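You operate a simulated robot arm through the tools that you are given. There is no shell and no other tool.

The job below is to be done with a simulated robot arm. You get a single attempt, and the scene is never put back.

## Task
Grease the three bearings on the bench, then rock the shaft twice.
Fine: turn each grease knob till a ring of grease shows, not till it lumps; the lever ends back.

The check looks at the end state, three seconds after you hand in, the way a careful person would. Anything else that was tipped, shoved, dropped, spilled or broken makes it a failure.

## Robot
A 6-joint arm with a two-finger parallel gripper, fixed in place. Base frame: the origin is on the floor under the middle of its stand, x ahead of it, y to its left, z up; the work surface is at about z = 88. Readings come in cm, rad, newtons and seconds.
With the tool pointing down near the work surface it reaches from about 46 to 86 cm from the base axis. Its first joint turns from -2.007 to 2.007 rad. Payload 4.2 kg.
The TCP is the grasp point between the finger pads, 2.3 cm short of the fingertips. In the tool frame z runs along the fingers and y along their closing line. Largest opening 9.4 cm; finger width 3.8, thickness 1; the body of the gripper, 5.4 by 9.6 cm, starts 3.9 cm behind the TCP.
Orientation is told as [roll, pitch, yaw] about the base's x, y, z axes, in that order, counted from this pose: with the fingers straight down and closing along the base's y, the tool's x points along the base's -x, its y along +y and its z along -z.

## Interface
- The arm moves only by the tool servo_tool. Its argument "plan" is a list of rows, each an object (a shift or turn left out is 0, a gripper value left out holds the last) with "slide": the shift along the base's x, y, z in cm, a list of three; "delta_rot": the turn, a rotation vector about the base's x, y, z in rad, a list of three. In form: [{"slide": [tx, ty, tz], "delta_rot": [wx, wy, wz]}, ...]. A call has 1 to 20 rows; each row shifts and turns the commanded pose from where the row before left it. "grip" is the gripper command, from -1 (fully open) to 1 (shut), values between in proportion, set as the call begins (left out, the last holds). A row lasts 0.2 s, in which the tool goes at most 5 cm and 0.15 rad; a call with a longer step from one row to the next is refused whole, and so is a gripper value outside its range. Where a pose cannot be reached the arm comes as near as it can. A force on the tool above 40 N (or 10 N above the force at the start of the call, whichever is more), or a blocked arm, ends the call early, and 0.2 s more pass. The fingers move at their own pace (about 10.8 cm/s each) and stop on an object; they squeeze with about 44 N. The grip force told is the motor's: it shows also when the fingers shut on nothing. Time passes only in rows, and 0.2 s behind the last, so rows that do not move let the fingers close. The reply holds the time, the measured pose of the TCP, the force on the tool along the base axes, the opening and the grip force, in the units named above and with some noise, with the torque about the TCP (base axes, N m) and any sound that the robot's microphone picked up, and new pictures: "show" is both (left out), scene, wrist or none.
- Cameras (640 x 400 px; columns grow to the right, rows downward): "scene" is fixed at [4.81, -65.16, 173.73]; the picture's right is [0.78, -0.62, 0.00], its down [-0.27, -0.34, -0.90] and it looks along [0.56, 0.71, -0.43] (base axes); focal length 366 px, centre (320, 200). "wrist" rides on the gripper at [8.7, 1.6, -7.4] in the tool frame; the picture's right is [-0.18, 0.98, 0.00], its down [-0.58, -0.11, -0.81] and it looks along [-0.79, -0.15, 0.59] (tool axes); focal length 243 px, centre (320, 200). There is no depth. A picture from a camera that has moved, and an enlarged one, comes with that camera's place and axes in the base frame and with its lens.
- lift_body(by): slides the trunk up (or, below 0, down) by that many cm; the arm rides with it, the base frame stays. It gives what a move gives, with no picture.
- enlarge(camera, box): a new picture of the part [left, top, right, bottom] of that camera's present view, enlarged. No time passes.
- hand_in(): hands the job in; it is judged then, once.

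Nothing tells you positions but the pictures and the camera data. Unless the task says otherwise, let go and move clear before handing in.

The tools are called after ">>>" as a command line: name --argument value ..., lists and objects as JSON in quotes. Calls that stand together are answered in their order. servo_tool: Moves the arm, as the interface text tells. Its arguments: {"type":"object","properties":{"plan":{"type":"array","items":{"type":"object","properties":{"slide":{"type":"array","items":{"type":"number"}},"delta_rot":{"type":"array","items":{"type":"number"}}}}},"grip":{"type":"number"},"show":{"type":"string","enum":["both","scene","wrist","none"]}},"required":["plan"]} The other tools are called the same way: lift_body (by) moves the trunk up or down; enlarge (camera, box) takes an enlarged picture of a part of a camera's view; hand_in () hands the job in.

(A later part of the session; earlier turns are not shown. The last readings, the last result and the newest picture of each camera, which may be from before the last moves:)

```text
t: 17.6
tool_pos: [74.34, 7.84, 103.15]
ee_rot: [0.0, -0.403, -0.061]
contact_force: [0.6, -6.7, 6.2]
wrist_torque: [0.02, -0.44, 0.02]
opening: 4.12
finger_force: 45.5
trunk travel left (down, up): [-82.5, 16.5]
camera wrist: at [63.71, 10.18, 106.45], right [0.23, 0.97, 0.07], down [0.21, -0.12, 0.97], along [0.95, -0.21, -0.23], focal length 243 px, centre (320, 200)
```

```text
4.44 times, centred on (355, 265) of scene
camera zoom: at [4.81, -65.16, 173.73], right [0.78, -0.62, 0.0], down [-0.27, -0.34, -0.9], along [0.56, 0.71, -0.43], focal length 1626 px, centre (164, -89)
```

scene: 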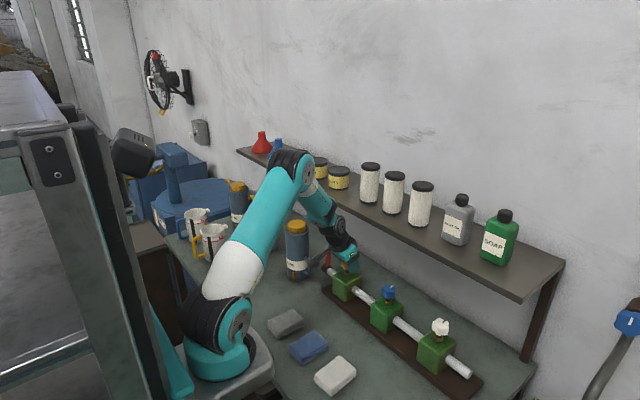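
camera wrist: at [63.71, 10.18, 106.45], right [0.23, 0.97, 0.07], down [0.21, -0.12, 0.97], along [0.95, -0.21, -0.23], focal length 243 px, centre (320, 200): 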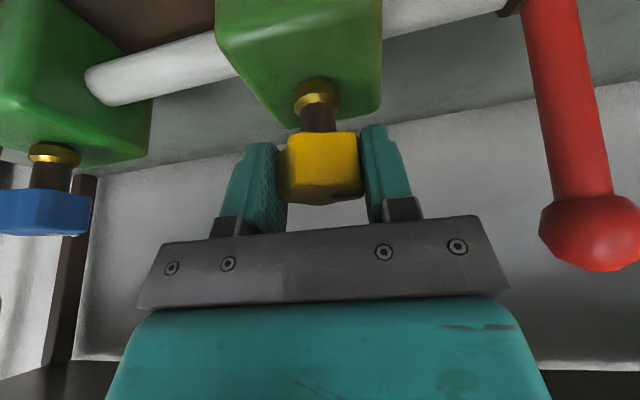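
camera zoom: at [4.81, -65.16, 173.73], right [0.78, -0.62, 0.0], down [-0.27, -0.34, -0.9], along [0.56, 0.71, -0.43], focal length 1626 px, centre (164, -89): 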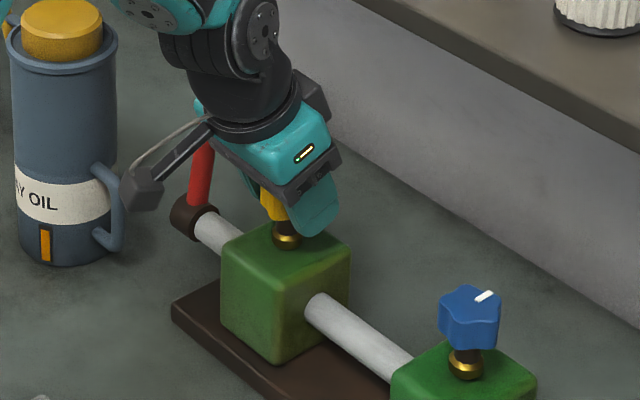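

It turns smoothly (about 1.2 rad total) with small forces. I'll continue.

>>> servo_tool --plan '[{"delta_rot": [0, 0, 0.08]}, {"delta_rot": [0, 0, 0.08]}, {"delta_rot": [0, 0, 0.08]}, {"delta_rot": [0, 0, 0.08]}, {}]' --show "none"

>>> enlarge --camera "wrist" --box '[220, 20, 420, 220]'

>>> enlarge --camera "scene" --box '[310, 220, 400, 310]'

```text
t: 18.8
tool_pos: [74.58, 7.95, 103.16]
ee_rot: [0.0, -0.4, 0.259]
contact_force: [3.3, -4.9, 1.9]
wrist_torque: [-0.19, 0.63, 0.02]
opening: 4.12
finger_force: 44.9
trunk travel left (down, up): [-82.5, 16.5]
```

```text
2.00 times, centred on (320, 120) of wrist
camera zoom: at [63.59, 6.69, 106.47], right [-0.09, 0.99, 0.07], down [0.24, -0.05, 0.97], along [0.97, 0.1, -0.24], focal length 485 px, centre (320, 360)
```

zoom: 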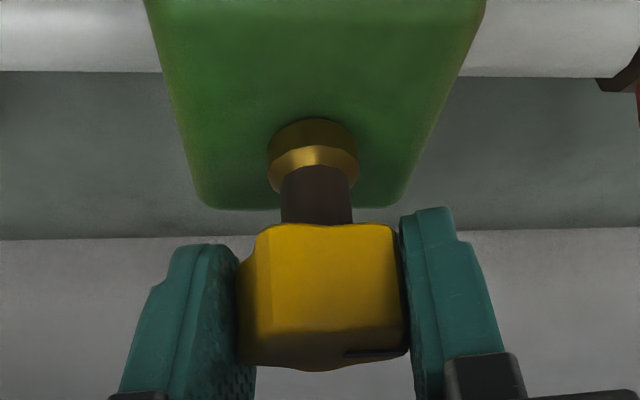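

```text
4.44 times, centred on (355, 265) of scene
camera zoom: at [4.81, -65.16, 173.73], right [0.78, -0.62, 0.0], down [-0.27, -0.34, -0.9], along [0.56, 0.71, -0.43], focal length 1626 px, centre (164, -89)
```

zoom: 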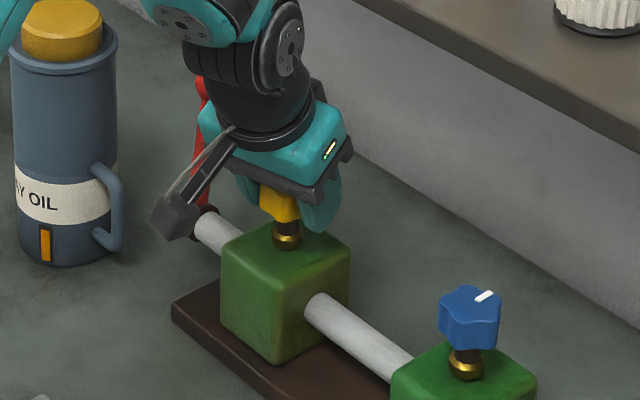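

Still clean metal at the collar at 1.5 rad. Continuing.

>>> servo_tool --plan '[{"delta_rot": [0, 0, 0.08]}, {"delta_rot": [0, 0, 0.08]}, {"delta_rot": [0, 0, 0.08]}, {"delta_rot": [0, 0, 0.08]}, {}]' --show "none"

>>> enlarge --camera "wrist" --box '[220, 20, 420, 220]'

>>> enlarge --camera "scene" --box '[310, 220, 400, 310]'

```text
t: 20.0
tool_pos: [74.59, 7.9, 103.11]
ee_rot: [-0.001, -0.405, 0.579]
contact_force: [10.0, -2.9, -0.1]
wrist_torque: [0.17, -0.12, -0.01]
opening: 4.11
finger_force: 45.4
trunk travel left (down, up): [-82.5, 16.5]
```

```text
2.00 times, centred on (320, 120) of wrist
camera zoom: at [64.55, 3.33, 106.45], right [-0.4, 0.92, 0.07], down [0.24, 0.03, 0.97], along [0.89, 0.4, -0.23], focal length 485 px, centre (320, 360)
```

zoom: 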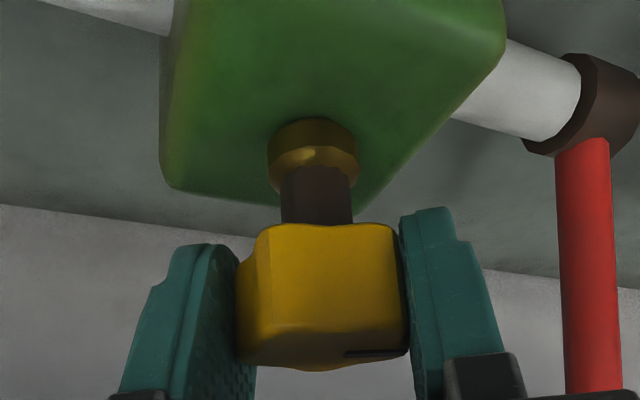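

```text
4.44 times, centred on (355, 265) of scene
camera zoom: at [4.81, -65.16, 173.73], right [0.78, -0.62, 0.0], down [-0.27, -0.34, -0.9], along [0.56, 0.71, -0.43], focal length 1626 px, centre (164, -89)
```

zoom: 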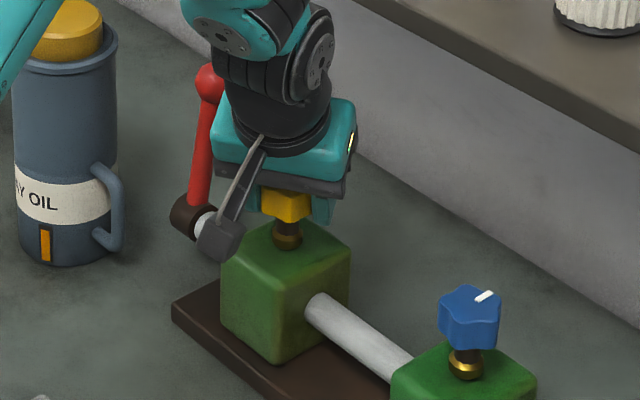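

Turning is very light this way, so I want to verify the direction: I'll back off slightly clockwise to tell a hard stop at the start position from one-way resistance.

>>> servo_tool --plan '[{"slide": [0.1, 0, 0], "delta_rot": [0, 0, -0.08]}, {"delta_rot": [0, 0, -0.08]}, {"delta_rot": [0, 0, -0.08]}, {}]' --show "none"

>>> enlarge --camera "wrist" --box '[220, 20, 420, 220]'

```text
t: 21.0
tool_pos: [74.68, 7.9, 103.21]
ee_rot: [-0.001, -0.4, 0.336]
contact_force: [-1.3, -4.2, 5.7]
wrist_torque: [-0.06, 0.54, 0.02]
opening: 4.08
finger_force: 45.1
trunk travel left (down, up): [-82.5, 16.5]
```

```text
2.00 times, centred on (320, 120) of wrist
camera zoom: at [63.72, 5.84, 106.48], right [-0.16, 0.98, 0.07], down [0.24, -0.03, 0.97], along [0.96, 0.18, -0.24], focal length 485 px, centre (320, 360)
```

zoom: 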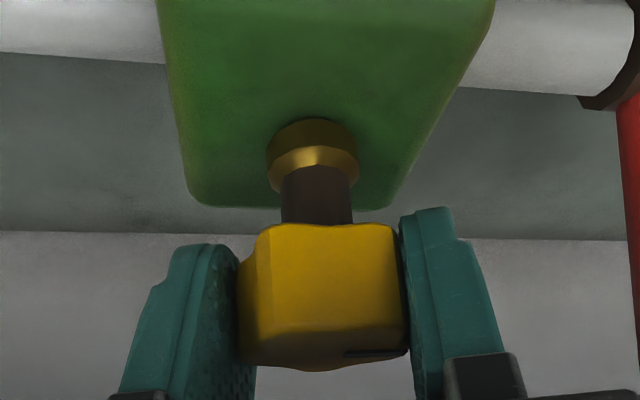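

Clockwise is also free here, so the start was a hard stop and counter-clockwise is the working direction. I'll continue turning up to yaw 0.87.

>>> servo_tool --plan '[{"delta_rot": [0, 0, 0.08]}, {"delta_rot": [0, 0, 0.08]}, {"delta_rot": [0, 0, 0.08]}, {"delta_rot": [0, 0, 0.08]}, {"delta_rot": [0, 0, 0.08]}, {}]' --show "none"

>>> enlarge --camera "wrist" --box '[220, 20, 420, 220]'

>>> enlarge --camera "scene" --box '[310, 220, 400, 310]'

```text
t: 22.4
tool_pos: [74.73, 7.92, 103.1]
ee_rot: [-0.002, -0.4, 0.739]
contact_force: [-1.2, 0.9, 5.4]
wrist_torque: [-0.14, 0.54, 0.04]
opening: 4.09
finger_force: 44.3
trunk travel left (down, up): [-82.5, 16.5]
```

```text
2.00 times, centred on (320, 120) of wrist
camera zoom: at [65.43, 1.81, 106.45], right [-0.54, 0.84, 0.07], down [0.24, 0.07, 0.97], along [0.81, 0.54, -0.23], focal length 485 px, centre (320, 360)
```

zoom: 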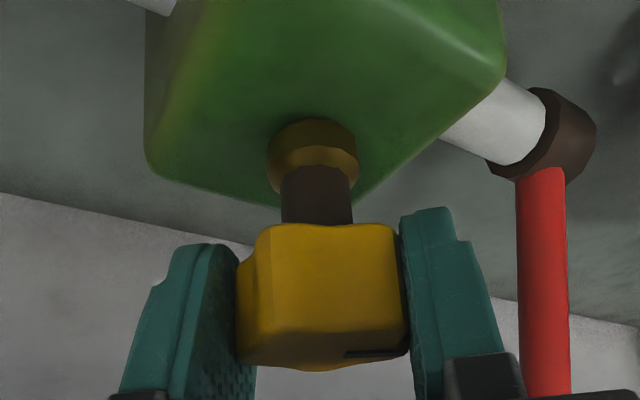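

```text
4.44 times, centred on (355, 265) of scene
camera zoom: at [4.81, -65.16, 173.73], right [0.78, -0.62, 0.0], down [-0.27, -0.34, -0.9], along [0.56, 0.71, -0.43], focal length 1626 px, centre (164, -89)
```

zoom: 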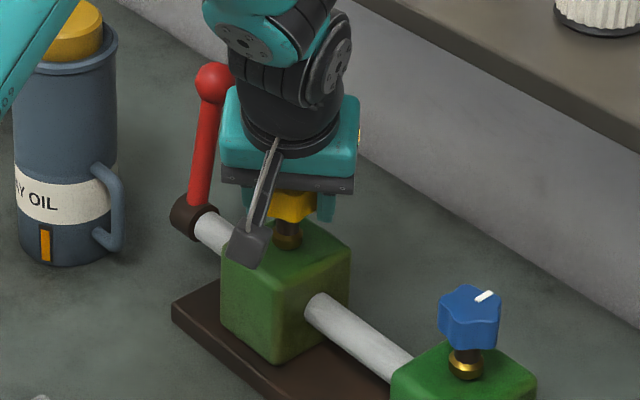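

Still no ring at 2.0 rad. I'll finish this stroke, release, swing back and check the alignment again.

>>> servo_tool --plan '[{"delta_rot": [0, 0, 0.07]}, {"delta_rot": [0, 0, 0.07]}, {}]' --show "none"

>>> enlarge --camera "wrist" --box '[220, 20, 420, 220]'

>>> servo_tool --plan '[{}, {}, {"delta_rot": [0, 0, -0.14]}, {"delta_rot": [0, 0, -0.14]}, {"delta_rot": [0, 0, -0.14]}, {"delta_rot": [0, 0, -0.14]}, {"delta_rot": [0, 0, -0.14]}, {"delta_rot": [0, 0, -0.14]}, {"delta_rot": [0, 0, -0.14]}, {"delta_rot": [0, 0, -0.14]}, {"delta_rot": [0, 0, -0.137]}, {}]' --grip -1

>>> enlarge --camera "wrist" --box '[220, 20, 420, 220]'

>>> enlarge --camera "scene" --box '[310, 220, 400, 310]'

```text
t: 23.2
tool_pos: [74.73, 7.94, 103.01]
ee_rot: [-0.001, -0.402, 0.878]
contact_force: [-3.9, -1.7, 11.3]
wrist_torque: [-0.27, 0.79, -0.01]
opening: 4.08
finger_force: 44.9
trunk travel left (down, up): [-82.5, 16.5]
```

```text
2.00 times, centred on (320, 120) of wrist
camera zoom: at [66.38, 0.61, 106.45], right [-0.65, 0.76, 0.07], down [0.22, 0.1, 0.97], along [0.73, 0.64, -0.23], focal length 485 px, centre (320, 360)
```

zoom: 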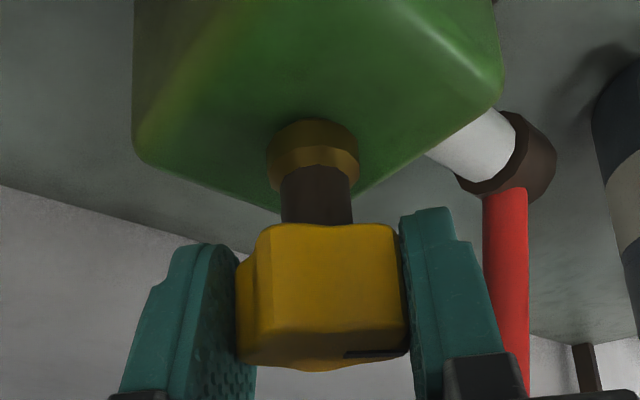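

```text
t: 25.8
tool_pos: [74.74, 7.89, 102.97]
ee_rot: [-0.001, -0.401, -0.38]
contact_force: [-0.5, 0.1, 0.3]
wrist_torque: [-0.03, 0.0, 0.01]
opening: 9.4
finger_force: 0.0
trunk travel left (down, up): [-82.5, 16.5]
camera wrist: at [65.12, 13.41, 106.41], right [0.52, 0.85, 0.07], down [0.16, -0.18, 0.97], along [0.84, -0.5, -0.24], focal length 243 px, centre (320, 200)
```

scene: 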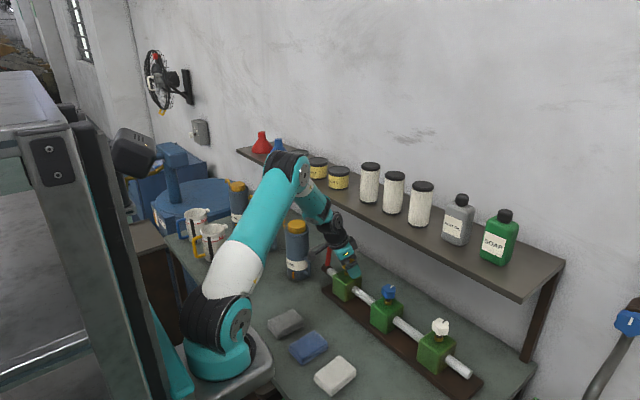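
wrist: 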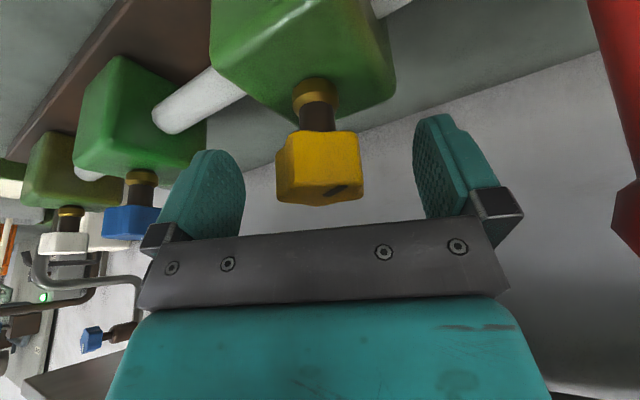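

```text
2.00 times, centred on (320, 120) of wrist
camera zoom: at [65.12, 13.41, 106.41], right [0.52, 0.85, 0.07], down [0.16, -0.18, 0.97], along [0.84, -0.5, -0.24], focal length 485 px, centre (320, 360)
```

zoom: 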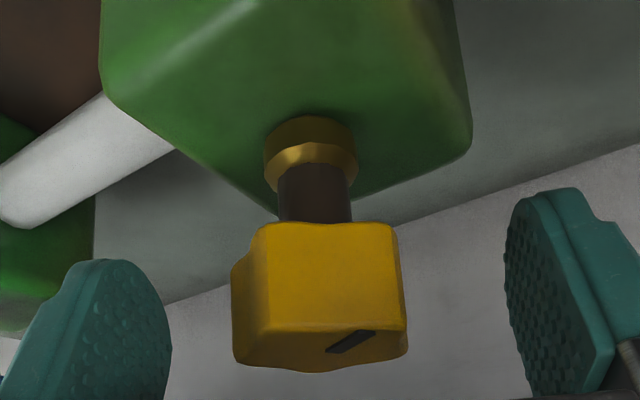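

```text
4.44 times, centred on (355, 265) of scene
camera zoom: at [4.81, -65.16, 173.73], right [0.78, -0.62, 0.0], down [-0.27, -0.34, -0.9], along [0.56, 0.71, -0.43], focal length 1626 px, centre (164, -89)
```

zoom: 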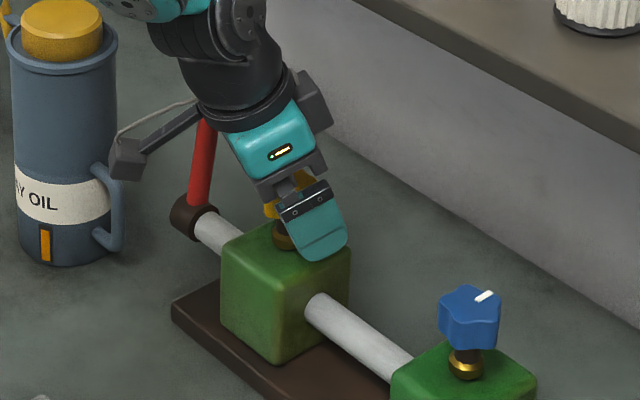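

The mark now points about 120° round, as expected. I'll grip again and keep going in checked steps.

>>> servo_tool --plan '[{}, {}, {}, {"delta_rot": [0, 0, 0.08]}, {"delta_rot": [0, 0, 0.08]}, {"delta_rot": [0, 0, 0.08]}, {}]' --grip 1 --show "none"

>>> enlarge --camera "wrist" --box '[220, 20, 420, 220]'

>>> enlarge --camera "scene" --box '[310, 220, 400, 310]'

```text
t: 27.4
tool_pos: [74.66, 7.81, 103.05]
ee_rot: [-0.003, -0.401, -0.14]
contact_force: [1.8, -6.0, -5.8]
wrist_torque: [0.08, -1.18, 0.01]
opening: 4.09
finger_force: 45.0
trunk travel left (down, up): [-82.5, 16.5]
```

```text
2.00 times, centred on (320, 120) of wrist
camera zoom: at [64.1, 10.98, 106.42], right [0.3, 0.95, 0.07], down [0.2, -0.14, 0.97], along [0.93, -0.28, -0.24], focal length 485 px, centre (320, 360)
```

zoom: 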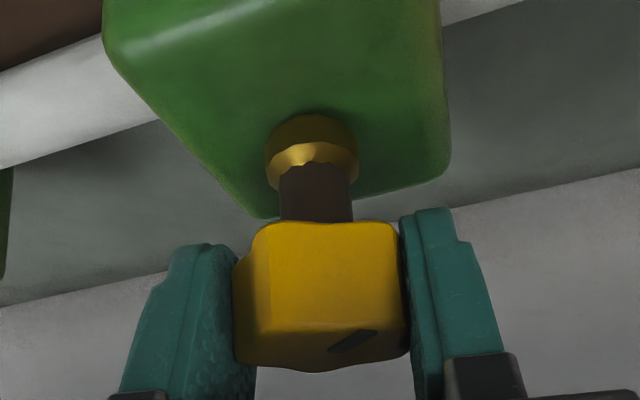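

```text
4.44 times, centred on (355, 265) of scene
camera zoom: at [4.81, -65.16, 173.73], right [0.78, -0.62, 0.0], down [-0.27, -0.34, -0.9], along [0.56, 0.71, -0.43], focal length 1626 px, centre (164, -89)
```

zoom: 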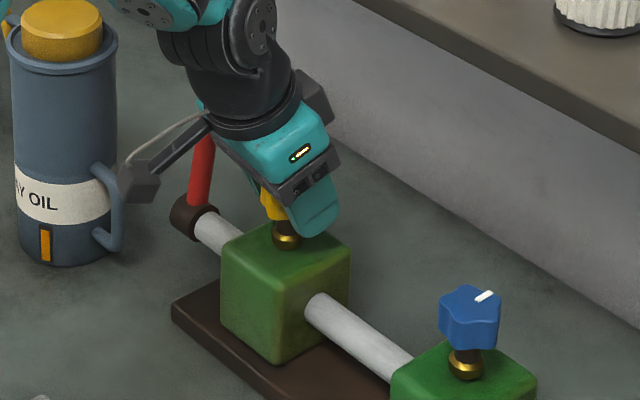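

Turning well at about 2.4 rad, collar still clean. Continuing in small steps.

>>> servo_tool --plan '[{"delta_rot": [0, 0, 0.08]}, {"delta_rot": [0, 0, 0.08]}, {"delta_rot": [0, 0, 0.08]}, {}]' --show "none"

>>> enlarge --camera "wrist" --box '[220, 20, 420, 220]'

>>> servo_tool --plan '[{"delta_rot": [0, 0, 0.08]}, {"delta_rot": [0, 0, 0.08]}, {"delta_rot": [0, 0, 0.08]}, {}]' --show "none"

>>> enlarge --camera "wrist" --box '[220, 20, 420, 220]'

>>> enlarge --camera "scene" --box '[310, 220, 400, 310]'

```text
t: 28.4
tool_pos: [74.63, 7.87, 103.05]
ee_rot: [-0.002, -0.4, 0.101]
contact_force: [6.8, -1.7, -6.2]
wrist_torque: [0.04, 0.94, 0.03]
opening: 4.11
finger_force: 45.1
trunk travel left (down, up): [-82.5, 16.5]
```

```text
2.00 times, centred on (320, 120) of wrist
camera zoom: at [63.7, 8.42, 106.43], right [0.07, 1.0, 0.07], down [0.23, -0.08, 0.97], along [0.97, -0.05, -0.24], focal length 485 px, centre (320, 360)
```

zoom: 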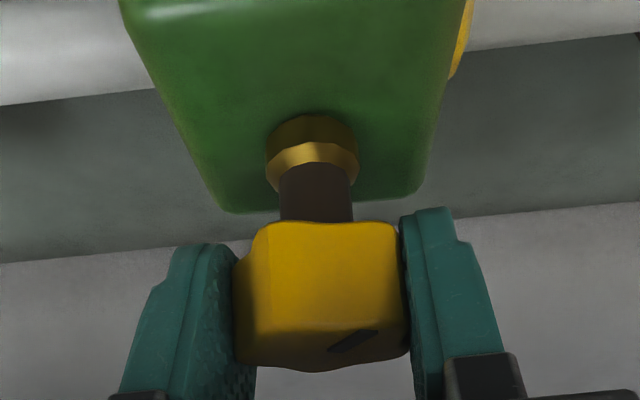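

```text
t: 29.4
tool_pos: [74.82, 7.86, 103.09]
ee_rot: [-0.001, -0.403, 0.341]
contact_force: [12.1, 4.2, -9.2]
wrist_torque: [0.43, -0.1, 0.03]
opening: 4.12
finger_force: 45.2
trunk travel left (down, up): [-82.5, 16.5]
```

```text
2.00 times, centred on (320, 120) of wrist
camera zoom: at [63.89, 5.83, 106.41], right [-0.17, 0.98, 0.07], down [0.24, -0.03, 0.97], along [0.96, 0.18, -0.23], focal length 485 px, centre (320, 360)
```

zoom: 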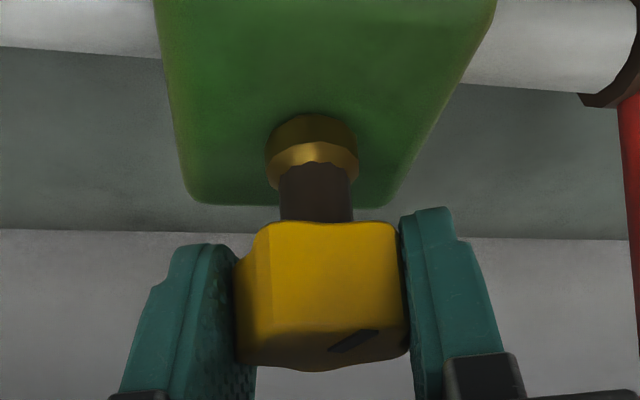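

```text
4.44 times, centred on (355, 265) of scene
camera zoom: at [4.81, -65.16, 173.73], right [0.78, -0.62, 0.0], down [-0.27, -0.34, -0.9], along [0.56, 0.71, -0.43], focal length 1626 px, centre (164, -89)
```

zoom: 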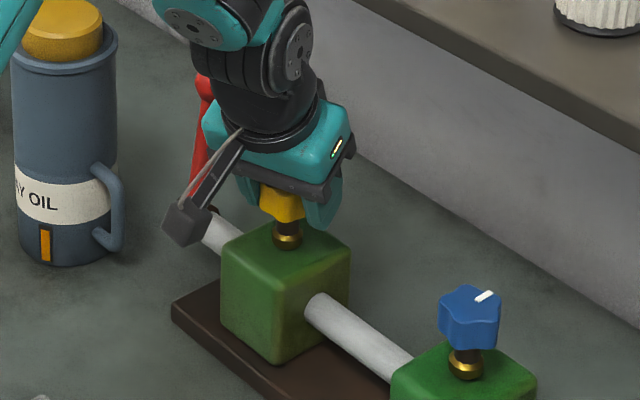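

I noticed a yellow sliver at the block's far-left (+y) side around the shaft at 2.6 rad — that is the grease ring appearing at the shaft exit. I'll stop turning, release, and swing to where I can see that face.

>>> servo_tool --plan '[{}, {}, {"delta_rot": [0, 0, -0.14]}, {"delta_rot": [0, 0, -0.14]}, {"delta_rot": [0, 0, -0.14]}, {"delta_rot": [0, 0, -0.14]}, {"delta_rot": [0, 0, -0.14]}, {"delta_rot": [0, 0, -0.1]}, {}]' --grip -1 --show "wrist"

>>> enlarge --camera "wrist" --box '[200, 0, 460, 160]'

```text
t: 31.4
tool_pos: [74.64, 7.93, 103.22]
ee_rot: [0.0, -0.402, -0.461]
contact_force: [0.1, 0.6, -0.3]
wrist_torque: [-0.04, 0.02, 0.02]
opening: 9.4
finger_force: 0.1
trunk travel left (down, up): [-82.5, 16.5]
camera wrist: at [65.65, 14.28, 106.51], right [0.59, 0.8, 0.07], down [0.15, -0.19, 0.97], along [0.79, -0.56, -0.24], focal length 243 px, centre (320, 200)
```

wrist: 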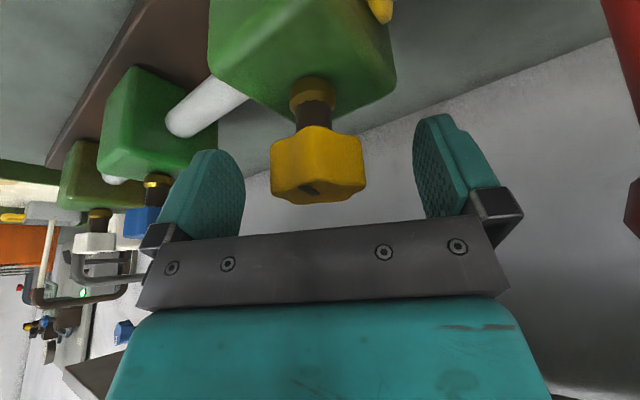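

```text
2.46 times, centred on (330, 80) of wrist
camera zoom: at [65.65, 14.28, 106.51], right [0.59, 0.8, 0.07], down [0.15, -0.19, 0.97], along [0.79, -0.56, -0.24], focal length 597 px, centre (295, 495)
```

zoom: 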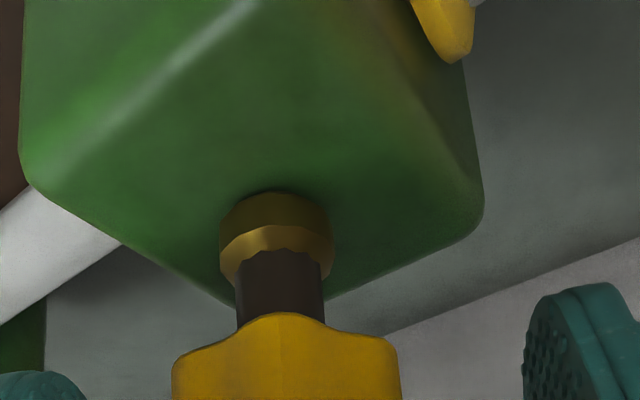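

A ring of yellow grease has appeared at the shaft exit on the +y face. I'll back away upward and look at it from that side to judge whether it's a full ring.

>>> servo_tool --plan '[{"slide": [-0.35, 0.17, 0.92]}, {"slide": [-0.35, 0.17, 0.92]}, {"slide": [-0.35, 0.17, 0.92]}, {"slide": [-0.52, 0.26, 1.38]}, {"slide": [-0.52, 0.26, 1.38]}, {"slide": [-0.52, 0.26, 1.38]}, {"slide": [-1.6, 2.1, 1.4]}, {"slide": [-1.6, 2.1, 1.4]}, {"slide": [-1.5, 2.1, 1.4]}, {"delta_rot": [0.059, 0.119, 0]}, {"delta_rot": [0.059, 0.119, 0]}, {"delta_rot": [0.059, 0.119, 0]}, {}]' --grip -1

>>> enlarge --camera "wrist" --box '[250, 30, 410, 180]'

>>> enlarge --camera "scene" --box '[320, 240, 400, 320]'

```text
t: 34.2
tool_pos: [67.32, 15.49, 114.23]
ee_rot: [-0.002, -0.001, -0.46]
contact_force: [-0.1, -0.2, 0.5]
wrist_torque: [0.02, -0.03, -0.04]
opening: 9.4
finger_force: 0.0
trunk travel left (down, up): [-82.5, 16.5]
camera wrist: at [60.26, 20.77, 121.58], right [0.6, 0.8, 0.0], down [0.47, -0.35, 0.81], along [0.64, -0.49, -0.59], focal length 243 px, centre (320, 200)
```

scene: 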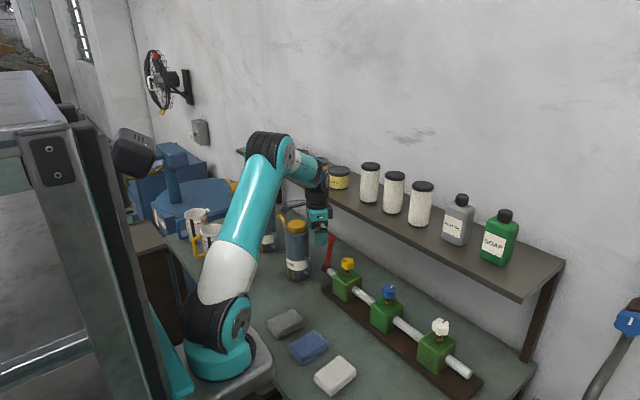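
wrist: 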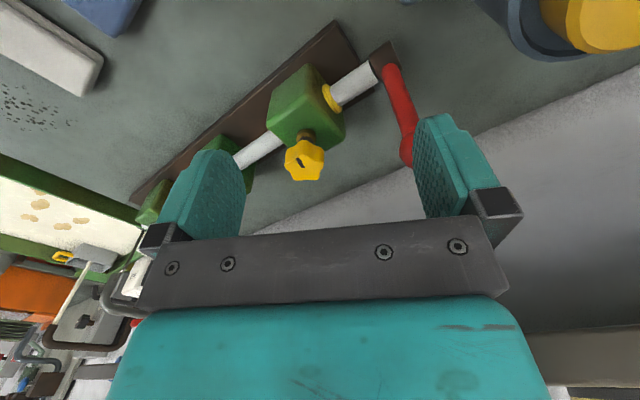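

```text
2.67 times, centred on (330, 105) of wrist
camera zoom: at [60.26, 20.77, 121.58], right [0.6, 0.8, 0.0], down [0.47, -0.35, 0.81], along [0.64, -0.49, -0.59], focal length 647 px, centre (293, 453)
```

zoom: 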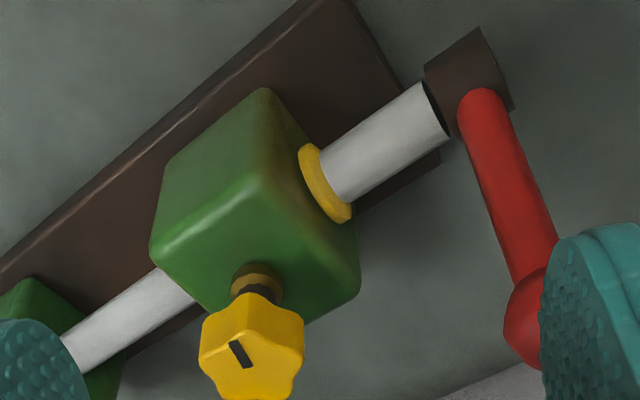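

```text
5.00 times, centred on (360, 280) of scene
camera zoom: at [4.81, -65.16, 173.73], right [0.78, -0.62, 0.0], down [-0.27, -0.34, -0.9], along [0.56, 0.71, -0.43], focal length 1830 px, centre (120, -200)
```

zoom: 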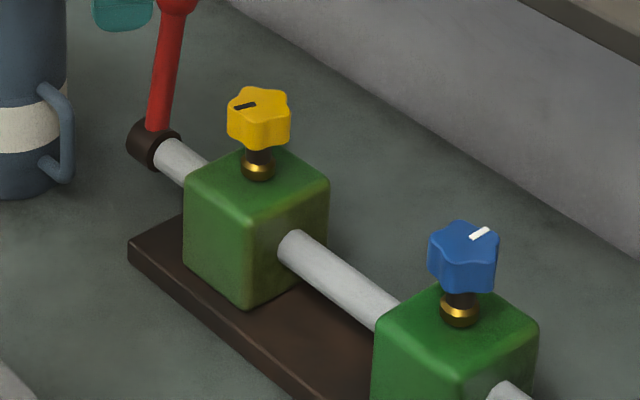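

Yellow bearing now shows a clean ring of grease with no lumps, so that one is done. Next is the blue knob at about (74.6, −10, 103): I'll move over at height, tilt again, and approach at yaw −0.63 so I can watch its +y face.

>>> servo_tool --plan '[{"slide": [0, -3, 0]}, {"slide": [0, -3, 0]}, {"slide": [0, -3, 0]}, {"slide": [0, -3, 0]}, {"slide": [0, -3, 0]}, {"slide": [0, -3, 0]}, {"slide": [0, -3, 0]}, {"slide": [0, -3, 0]}, {"delta_rot": [-0.059, -0.119, 0]}, {"delta_rot": [-0.059, -0.119, 0]}, {"delta_rot": [-0.059, -0.119, 0]}, {"delta_rot": [0, 0, -0.084]}, {"delta_rot": [0, 0, -0.084]}, {"slide": [1.29, 0.04, -1.2]}, {"slide": [1.29, 0.04, -1.2]}, {"slide": [1.29, 0.04, -1.2]}, {"slide": [1.29, 0.04, -1.2]}, {}]' --grip -1

>>> enlarge --camera "wrist" --box '[220, 0, 420, 200]'

>>> enlarge --camera "scene" --box '[330, 220, 450, 340]'

```text
t: 38.0
tool_pos: [72.47, -8.43, 109.32]
ee_rot: [-0.002, -0.401, -0.626]
contact_force: [0.1, -0.2, 0.7]
wrist_torque: [0.0, -0.02, 0.01]
opening: 9.42
finger_force: 0.1
trunk travel left (down, up): [-82.5, 16.5]
camera wrist: at [64.5, -0.73, 112.72], right [0.71, 0.7, 0.07], down [0.12, -0.22, 0.97], along [0.69, -0.68, -0.23], focal length 243 px, centre (320, 200)
```

scene: 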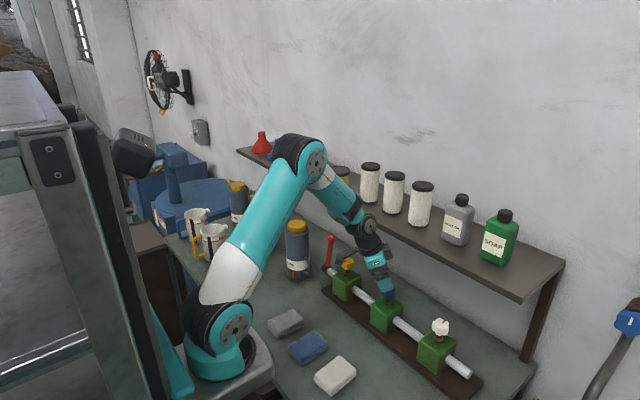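
wrist: 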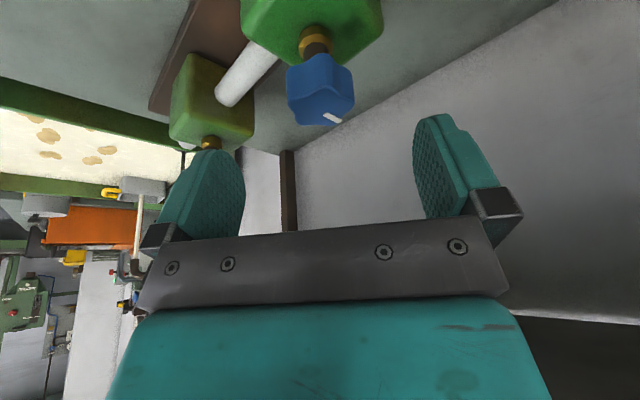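

```text
2.00 times, centred on (320, 100) of wrist
camera zoom: at [64.5, -0.73, 112.72], right [0.71, 0.7, 0.07], down [0.12, -0.22, 0.97], along [0.69, -0.68, -0.23], focal length 485 px, centre (320, 400)
```

zoom: 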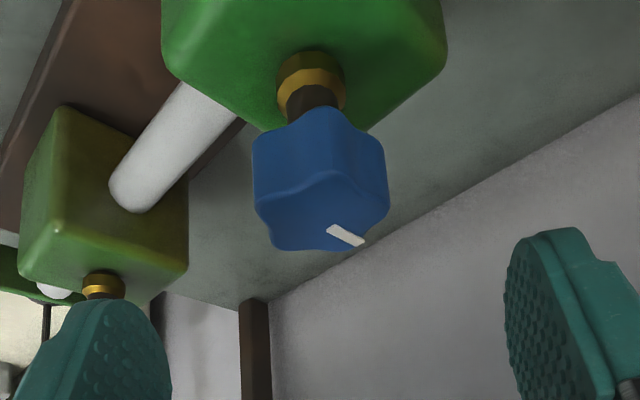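

```text
3.33 times, centred on (390, 280) of scene
camera zoom: at [4.81, -65.16, 173.73], right [0.78, -0.62, 0.0], down [-0.27, -0.34, -0.9], along [0.56, 0.71, -0.43], focal length 1220 px, centre (87, -67)
```

zoom: 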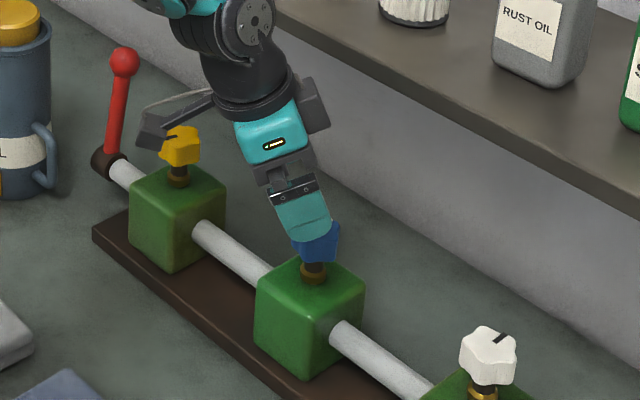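

Aligned over the blue knob. I'll descend along the tool axis to straddle it.

>>> servo_tool --plan '[{"slide": [0.307, -0.229, -0.917]}, {"slide": [0.307, -0.229, -0.917]}, {"slide": [0.307, -0.229, -0.917]}, {"slide": [0.307, -0.229, -0.917]}, {"slide": [0.307, -0.229, -0.917]}, {"slide": [0.307, -0.229, -0.917]}, {"slide": [0.307, -0.229, -0.917]}, {}]' --grip -1 --show "wrist"

>>> enlarge --camera "scene" --box '[330, 220, 450, 340]'

```text
t: 39.8
tool_pos: [74.55, -9.84, 102.87]
ee_rot: [-0.002, -0.402, -0.628]
contact_force: [-0.2, -0.3, -0.2]
wrist_torque: [-0.01, -0.01, 0.01]
opening: 9.37
finger_force: 0.0
trunk travel left (down, up): [-82.5, 16.5]
camera wrist: at [66.7, -2.12, 106.22], right [0.71, 0.7, 0.07], down [0.12, -0.22, 0.97], along [0.69, -0.68, -0.24], focal length 243 px, centre (320, 200)
```

wrist: 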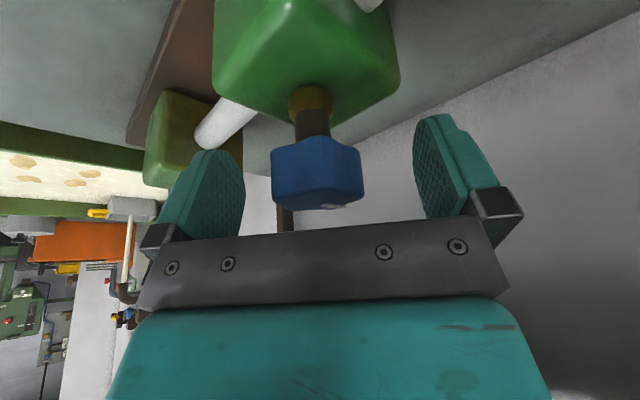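

```text
3.33 times, centred on (390, 280) of scene
camera zoom: at [4.81, -65.16, 173.73], right [0.78, -0.62, 0.0], down [-0.27, -0.34, -0.9], along [0.56, 0.71, -0.43], focal length 1220 px, centre (87, -67)
```

zoom: 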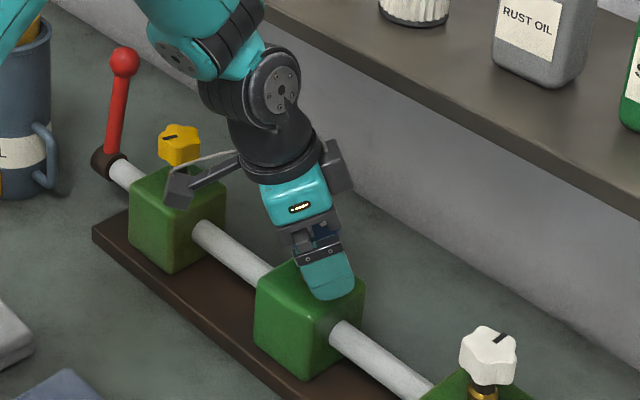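

The knob is centred. I'll close and turn counter-clockwise with a first check.

>>> servo_tool --plan '[{}, {}, {}, {"delta_rot": [0, 0, 0.08]}, {"delta_rot": [0, 0, 0.08]}, {"delta_rot": [0, 0, 0.08]}, {"delta_rot": [0, 0, 0.08]}, {}]' --grip 1 --show "wrist"

```text
t: 41.6
tool_pos: [74.56, -9.8, 102.85]
ee_rot: [-0.002, -0.397, -0.304]
contact_force: [-10.5, 6.9, -12.1]
wrist_torque: [0.61, -0.82, -0.04]
opening: 4.11
finger_force: 45.1
trunk travel left (down, up): [-82.5, 16.5]
camera wrist: at [64.62, -5.01, 106.27], right [0.46, 0.89, 0.07], down [0.18, -0.17, 0.97], along [0.87, -0.43, -0.24], focal length 243 px, centre (320, 200)
```

wrist: 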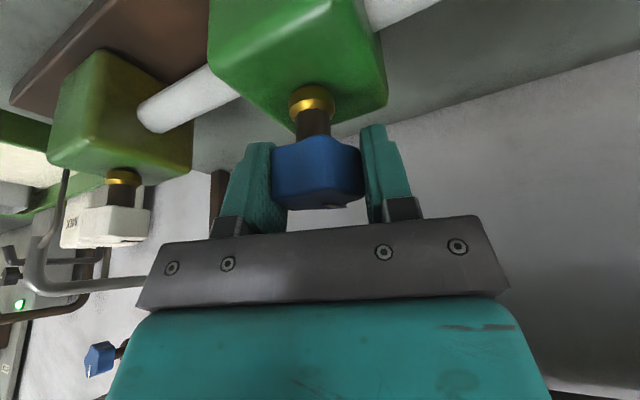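

Good seat at 4.11 cm. I'll trim the small offset and turn on to yaw ≈ 0.1, keeping the +y face in view.

>>> servo_tool --plan '[{"slide": [-0.1, 0.08, -0.1]}, {"delta_rot": [0, 0, 0.08]}, {"delta_rot": [0, 0, 0.08]}, {"delta_rot": [0, 0, 0.08]}, {"delta_rot": [0, 0, 0.08]}, {"delta_rot": [0, 0, 0.08]}, {}]' --show "wrist"

```text
t: 43.2
tool_pos: [74.4, -9.9, 102.89]
ee_rot: [-0.003, -0.402, 0.094]
contact_force: [-5.9, 7.8, -3.4]
wrist_torque: [0.66, 0.03, 0.0]
opening: 4.09
finger_force: 45.2
trunk travel left (down, up): [-82.5, 16.5]
camera wrist: at [63.45, -9.23, 106.23], right [0.08, 0.99, 0.07], down [0.23, -0.09, 0.97], along [0.97, -0.06, -0.23], focal length 243 px, centre (320, 200)
```

wrist: 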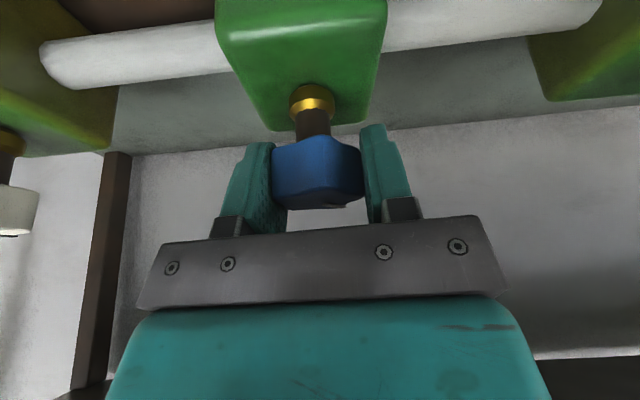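

No ring at 0.72 rad. I'll complete the stroke to yaw 0.63, release, and swing back to −0.63 for a look.

>>> servo_tool --plan '[{"delta_rot": [0, 0, 0.08]}, {"delta_rot": [0, 0, 0.08]}, {"delta_rot": [0, 0, 0.08]}, {"delta_rot": [0, 0, 0.08]}, {"delta_rot": [0, 0, 0.08]}, {"delta_rot": [0, 0, 0.08]}, {"delta_rot": [0, 0, 0.055]}, {}]' --show "wrist"

>>> servo_tool --plan '[{}, {}, {"delta_rot": [0, 0, -0.14]}, {"delta_rot": [0, 0, -0.14]}, {"delta_rot": [0, 0, -0.14]}, {"delta_rot": [0, 0, -0.14]}, {"delta_rot": [0, 0, -0.14]}, {"delta_rot": [0, 0, -0.14]}, {"delta_rot": [0, 0, -0.14]}, {"delta_rot": [0, 0, -0.14]}, {"delta_rot": [0, 0, -0.137]}, {}]' --grip -1 --show "both"

```text
t: 45.0
tool_pos: [74.48, -9.93, 102.9]
ee_rot: [0.002, -0.401, 0.627]
contact_force: [-24.4, 2.7, 12.3]
wrist_torque: [-0.19, 1.33, 0.01]
opening: 4.11
finger_force: 44.7
trunk travel left (down, up): [-82.5, 16.5]
camera wrist: at [64.61, -14.93, 106.25], right [-0.44, 0.9, 0.07], down [0.24, 0.04, 0.97], along [0.86, 0.44, -0.24], focal length 243 px, centre (320, 200)
```

wrist: 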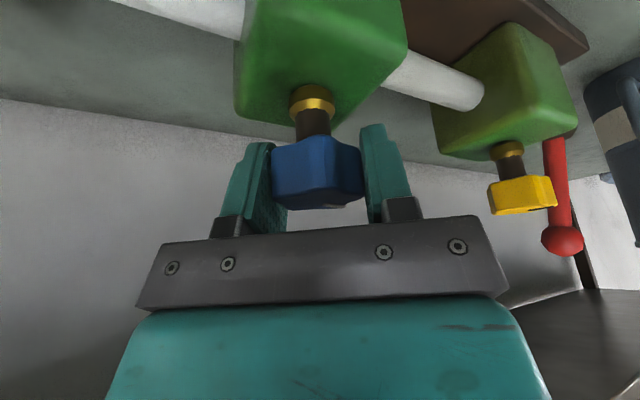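

```text
t: 47.6
tool_pos: [74.51, -9.92, 102.79]
ee_rot: [-0.002, -0.403, -0.631]
contact_force: [0.6, -0.9, -0.2]
wrist_torque: [-0.03, 0.0, -0.01]
opening: 9.4
finger_force: 0.0
trunk travel left (down, up): [-82.5, 16.5]
camera wrist: at [66.69, -2.17, 106.16], right [0.72, 0.69, 0.07], down [0.11, -0.22, 0.97], along [0.69, -0.69, -0.24], focal length 243 px, centre (320, 200)
```

scene: 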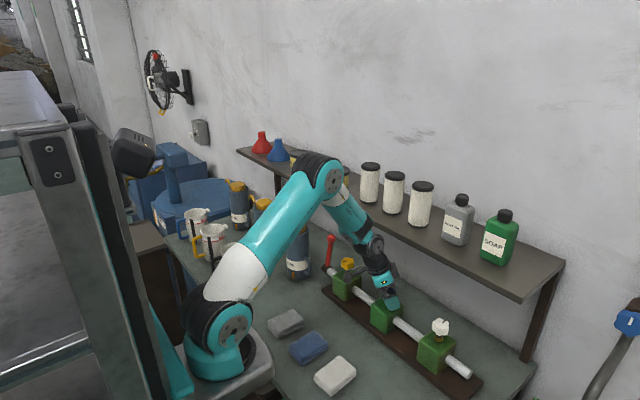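
wrist: 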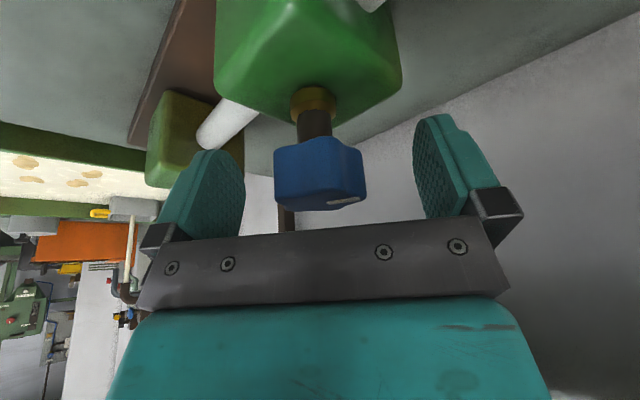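

No ring at about 1.26 rad on blue. I'll grip again and turn in smaller steps with the +y face in view.

>>> servo_tool --plan '[{"slide": [-0.12, 0.0, 0.1]}, {}, {}, {}, {"delta_rot": [0, 0, 0.08]}, {"delta_rot": [0, 0, 0.08]}, {"delta_rot": [0, 0, 0.08]}, {"delta_rot": [0, 0, 0.08]}, {}]' --grip 1 --show "wrist"

>>> servo_tool --plan '[{"delta_rot": [0, 0, 0.08]}, {"delta_rot": [0, 0, 0.08]}, {"delta_rot": [0, 0, 0.08]}, {}]' --show "wrist"

```text
t: 49.6
tool_pos: [74.44, -9.84, 102.82]
ee_rot: [-0.001, -0.401, -0.311]
contact_force: [5.1, -1.5, -4.0]
wrist_torque: [0.24, -0.87, -0.02]
opening: 4.15
finger_force: 45.2
trunk travel left (down, up): [-82.5, 16.5]
camera wrist: at [64.53, -4.97, 106.19], right [0.46, 0.88, 0.07], down [0.18, -0.17, 0.97], along [0.87, -0.44, -0.23], focal length 243 px, centre (320, 200)
```

wrist: 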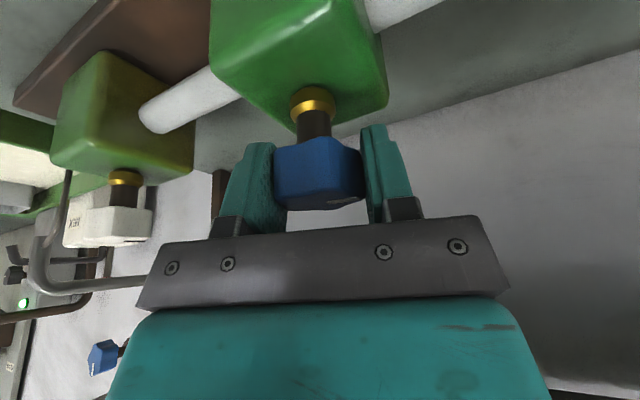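

```text
t: 50.6
tool_pos: [74.38, -9.94, 102.75]
ee_rot: [-0.001, -0.4, -0.07]
contact_force: [3.6, 3.0, -11.9]
wrist_torque: [0.22, 0.43, -0.02]
opening: 4.15
finger_force: 44.5
trunk travel left (down, up): [-82.5, 16.5]
camera wrist: at [63.63, -7.48, 106.24], right [0.24, 0.97, 0.07], down [0.22, -0.12, 0.97], along [0.95, -0.22, -0.24], focal length 243 px, centre (320, 200)
```

wrist: 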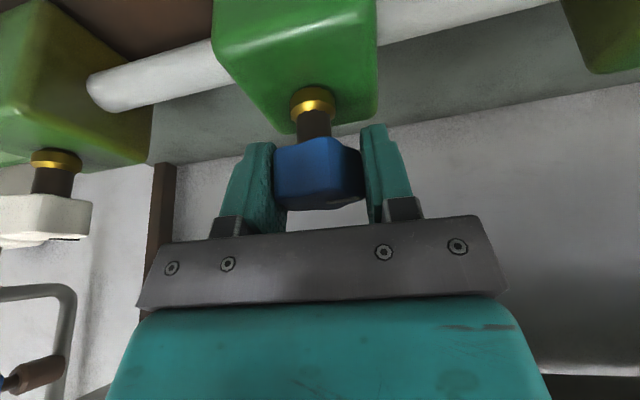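

At 1.8 rad the shaft exit is still clean. Another small step.

>>> servo_tool --plan '[{"delta_rot": [0, 0, 0.08]}, {"delta_rot": [0, 0, 0.08]}, {}]' --show "wrist"

>>> servo_tool --plan '[{"delta_rot": [0, 0, 0.08]}, {"delta_rot": [0, 0, 0.06]}, {}]' --show "wrist"

```text
t: 51.4
tool_pos: [74.41, -9.89, 102.92]
ee_rot: [-0.003, -0.397, 0.087]
contact_force: [-5.2, 1.0, -18.8]
wrist_torque: [0.29, -0.73, 0.01]
opening: 4.17
finger_force: 44.4
trunk travel left (down, up): [-82.5, 16.5]
camera wrist: at [63.37, -9.23, 106.25], right [0.08, 0.99, 0.07], down [0.23, -0.09, 0.97], along [0.97, -0.06, -0.24], focal length 243 px, centre (320, 200)
```

wrist: 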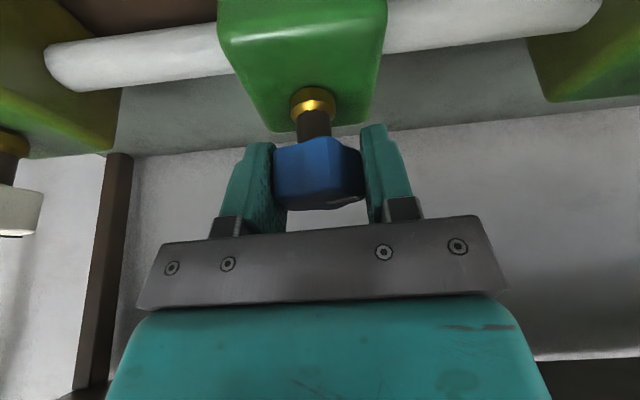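

```text
t: 52.2
tool_pos: [74.28, -9.92, 102.81]
ee_rot: [0.0, -0.395, 0.228]
contact_force: [-12.5, 1.3, -18.2]
wrist_torque: [0.24, 0.84, -0.04]
opening: 4.14
finger_force: 44.9
trunk travel left (down, up): [-82.5, 16.5]
camera wrist: at [63.38, -10.78, 106.27], right [-0.06, 1.0, 0.07], down [0.24, -0.05, 0.97], along [0.97, 0.07, -0.24], focal length 243 px, centre (320, 200)
```

wrist: 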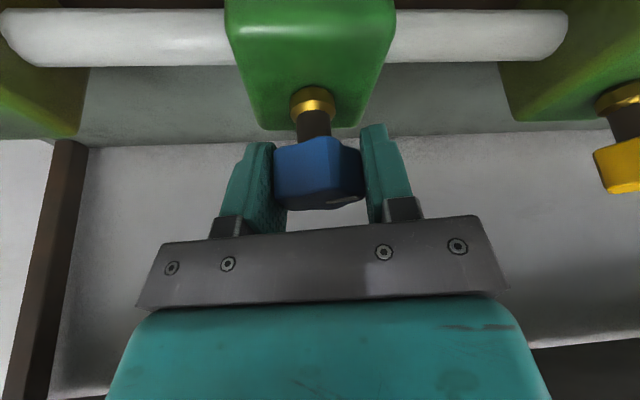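

Still clean at 2.1 rad. I'll release, step back 36°, and continue within the range where the exit stays visible.

>>> servo_tool --plan '[{}, {}, {"slide": [0, 0, -0.1], "delta_rot": [0, 0, -0.13]}, {"delta_rot": [0, 0, -0.13]}, {"delta_rot": [0, 0, -0.13]}, {"delta_rot": [0, 0, -0.13]}, {"delta_rot": [0, 0, -0.108]}, {}]' --grip -1 --show "wrist"

>>> servo_tool --plan '[{}, {}, {}, {"delta_rot": [0, 0, 0.08]}, {"delta_rot": [0, 0, 0.08]}, {}]' --grip 1 --show "wrist"

```text
t: 54.0
tool_pos: [74.57, -9.94, 102.7]
ee_rot: [-0.002, -0.402, -0.401]
contact_force: [-0.1, 0.7, -0.7]
wrist_torque: [0.0, 0.01, -0.02]
opening: 9.4
finger_force: 0.1
trunk travel left (down, up): [-82.5, 16.5]
camera wrist: at [65.03, -4.18, 106.19], right [0.54, 0.84, 0.07], down [0.16, -0.19, 0.97], along [0.83, -0.51, -0.23], focal length 243 px, centre (320, 200)
```

wrist: 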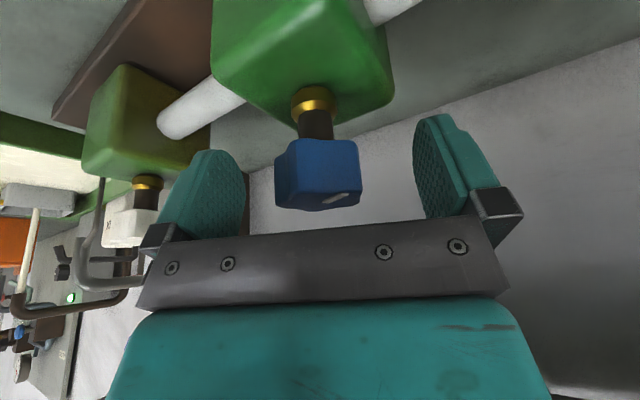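

```text
t: 55.4
tool_pos: [74.39, -10.08, 102.76]
ee_rot: [-0.002, -0.399, -0.241]
contact_force: [-4.1, -12.7, -2.2]
wrist_torque: [-0.2, -0.38, -0.02]
opening: 4.15
finger_force: 44.7
trunk travel left (down, up): [-82.5, 16.5]
camera wrist: at [64.19, -5.9, 106.18], right [0.4, 0.91, 0.07], down [0.19, -0.16, 0.97], along [0.9, -0.37, -0.24], focal length 243 px, centre (320, 200)
```

wrist: 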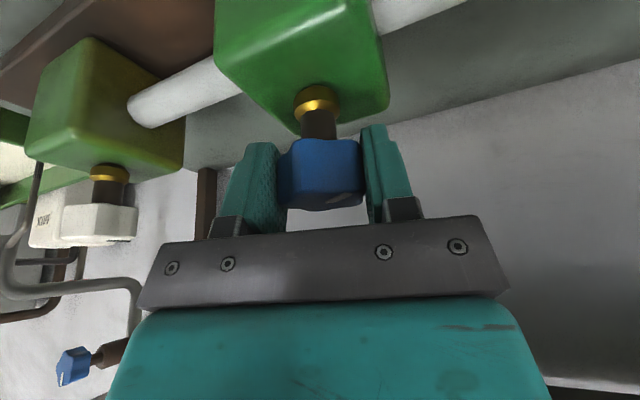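

Now at about 2.3 rad; I'll proceed in 0.16 rad steps, watching the shaft exit on the right of the block.

>>> servo_tool --plan '[{"slide": [0, -0.1, 0], "delta_rot": [0, 0, 0.08]}, {"delta_rot": [0, 0, 0.08]}, {}]' --show "wrist"

>>> enlarge --camera "wrist" --box '[330, 0, 460, 100]'

```text
t: 56.2
tool_pos: [74.38, -10.11, 102.85]
ee_rot: [-0.002, -0.4, -0.078]
contact_force: [-5.6, -11.8, -5.9]
wrist_torque: [0.04, -0.65, -0.02]
opening: 4.15
finger_force: 45.1
trunk travel left (down, up): [-82.5, 16.5]
camera wrist: at [63.67, -7.61, 106.2], right [0.25, 0.97, 0.07], down [0.21, -0.13, 0.97], along [0.95, -0.22, -0.24], focal length 243 px, centre (320, 200)
```

wrist: 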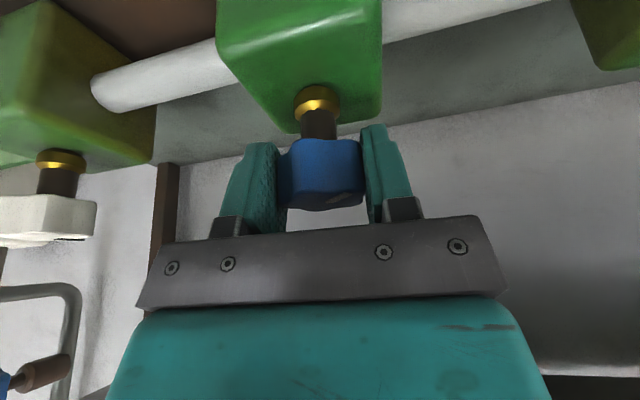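

```text
4.00 times, centred on (395, 50) of wrist
camera zoom: at [63.67, -7.61, 106.2], right [0.25, 0.97, 0.07], down [0.21, -0.13, 0.97], along [0.95, -0.22, -0.24], focal length 970 px, centre (20, 800)
```

zoom: 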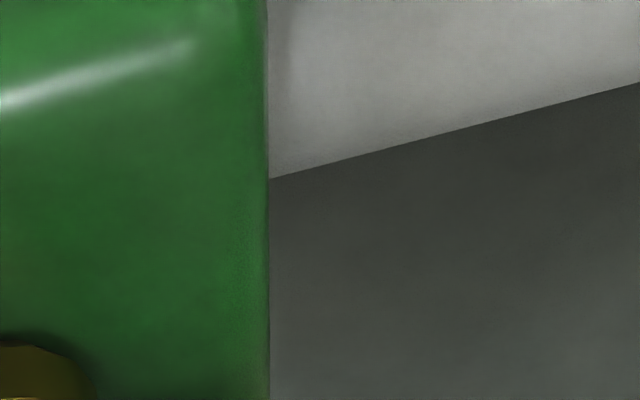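

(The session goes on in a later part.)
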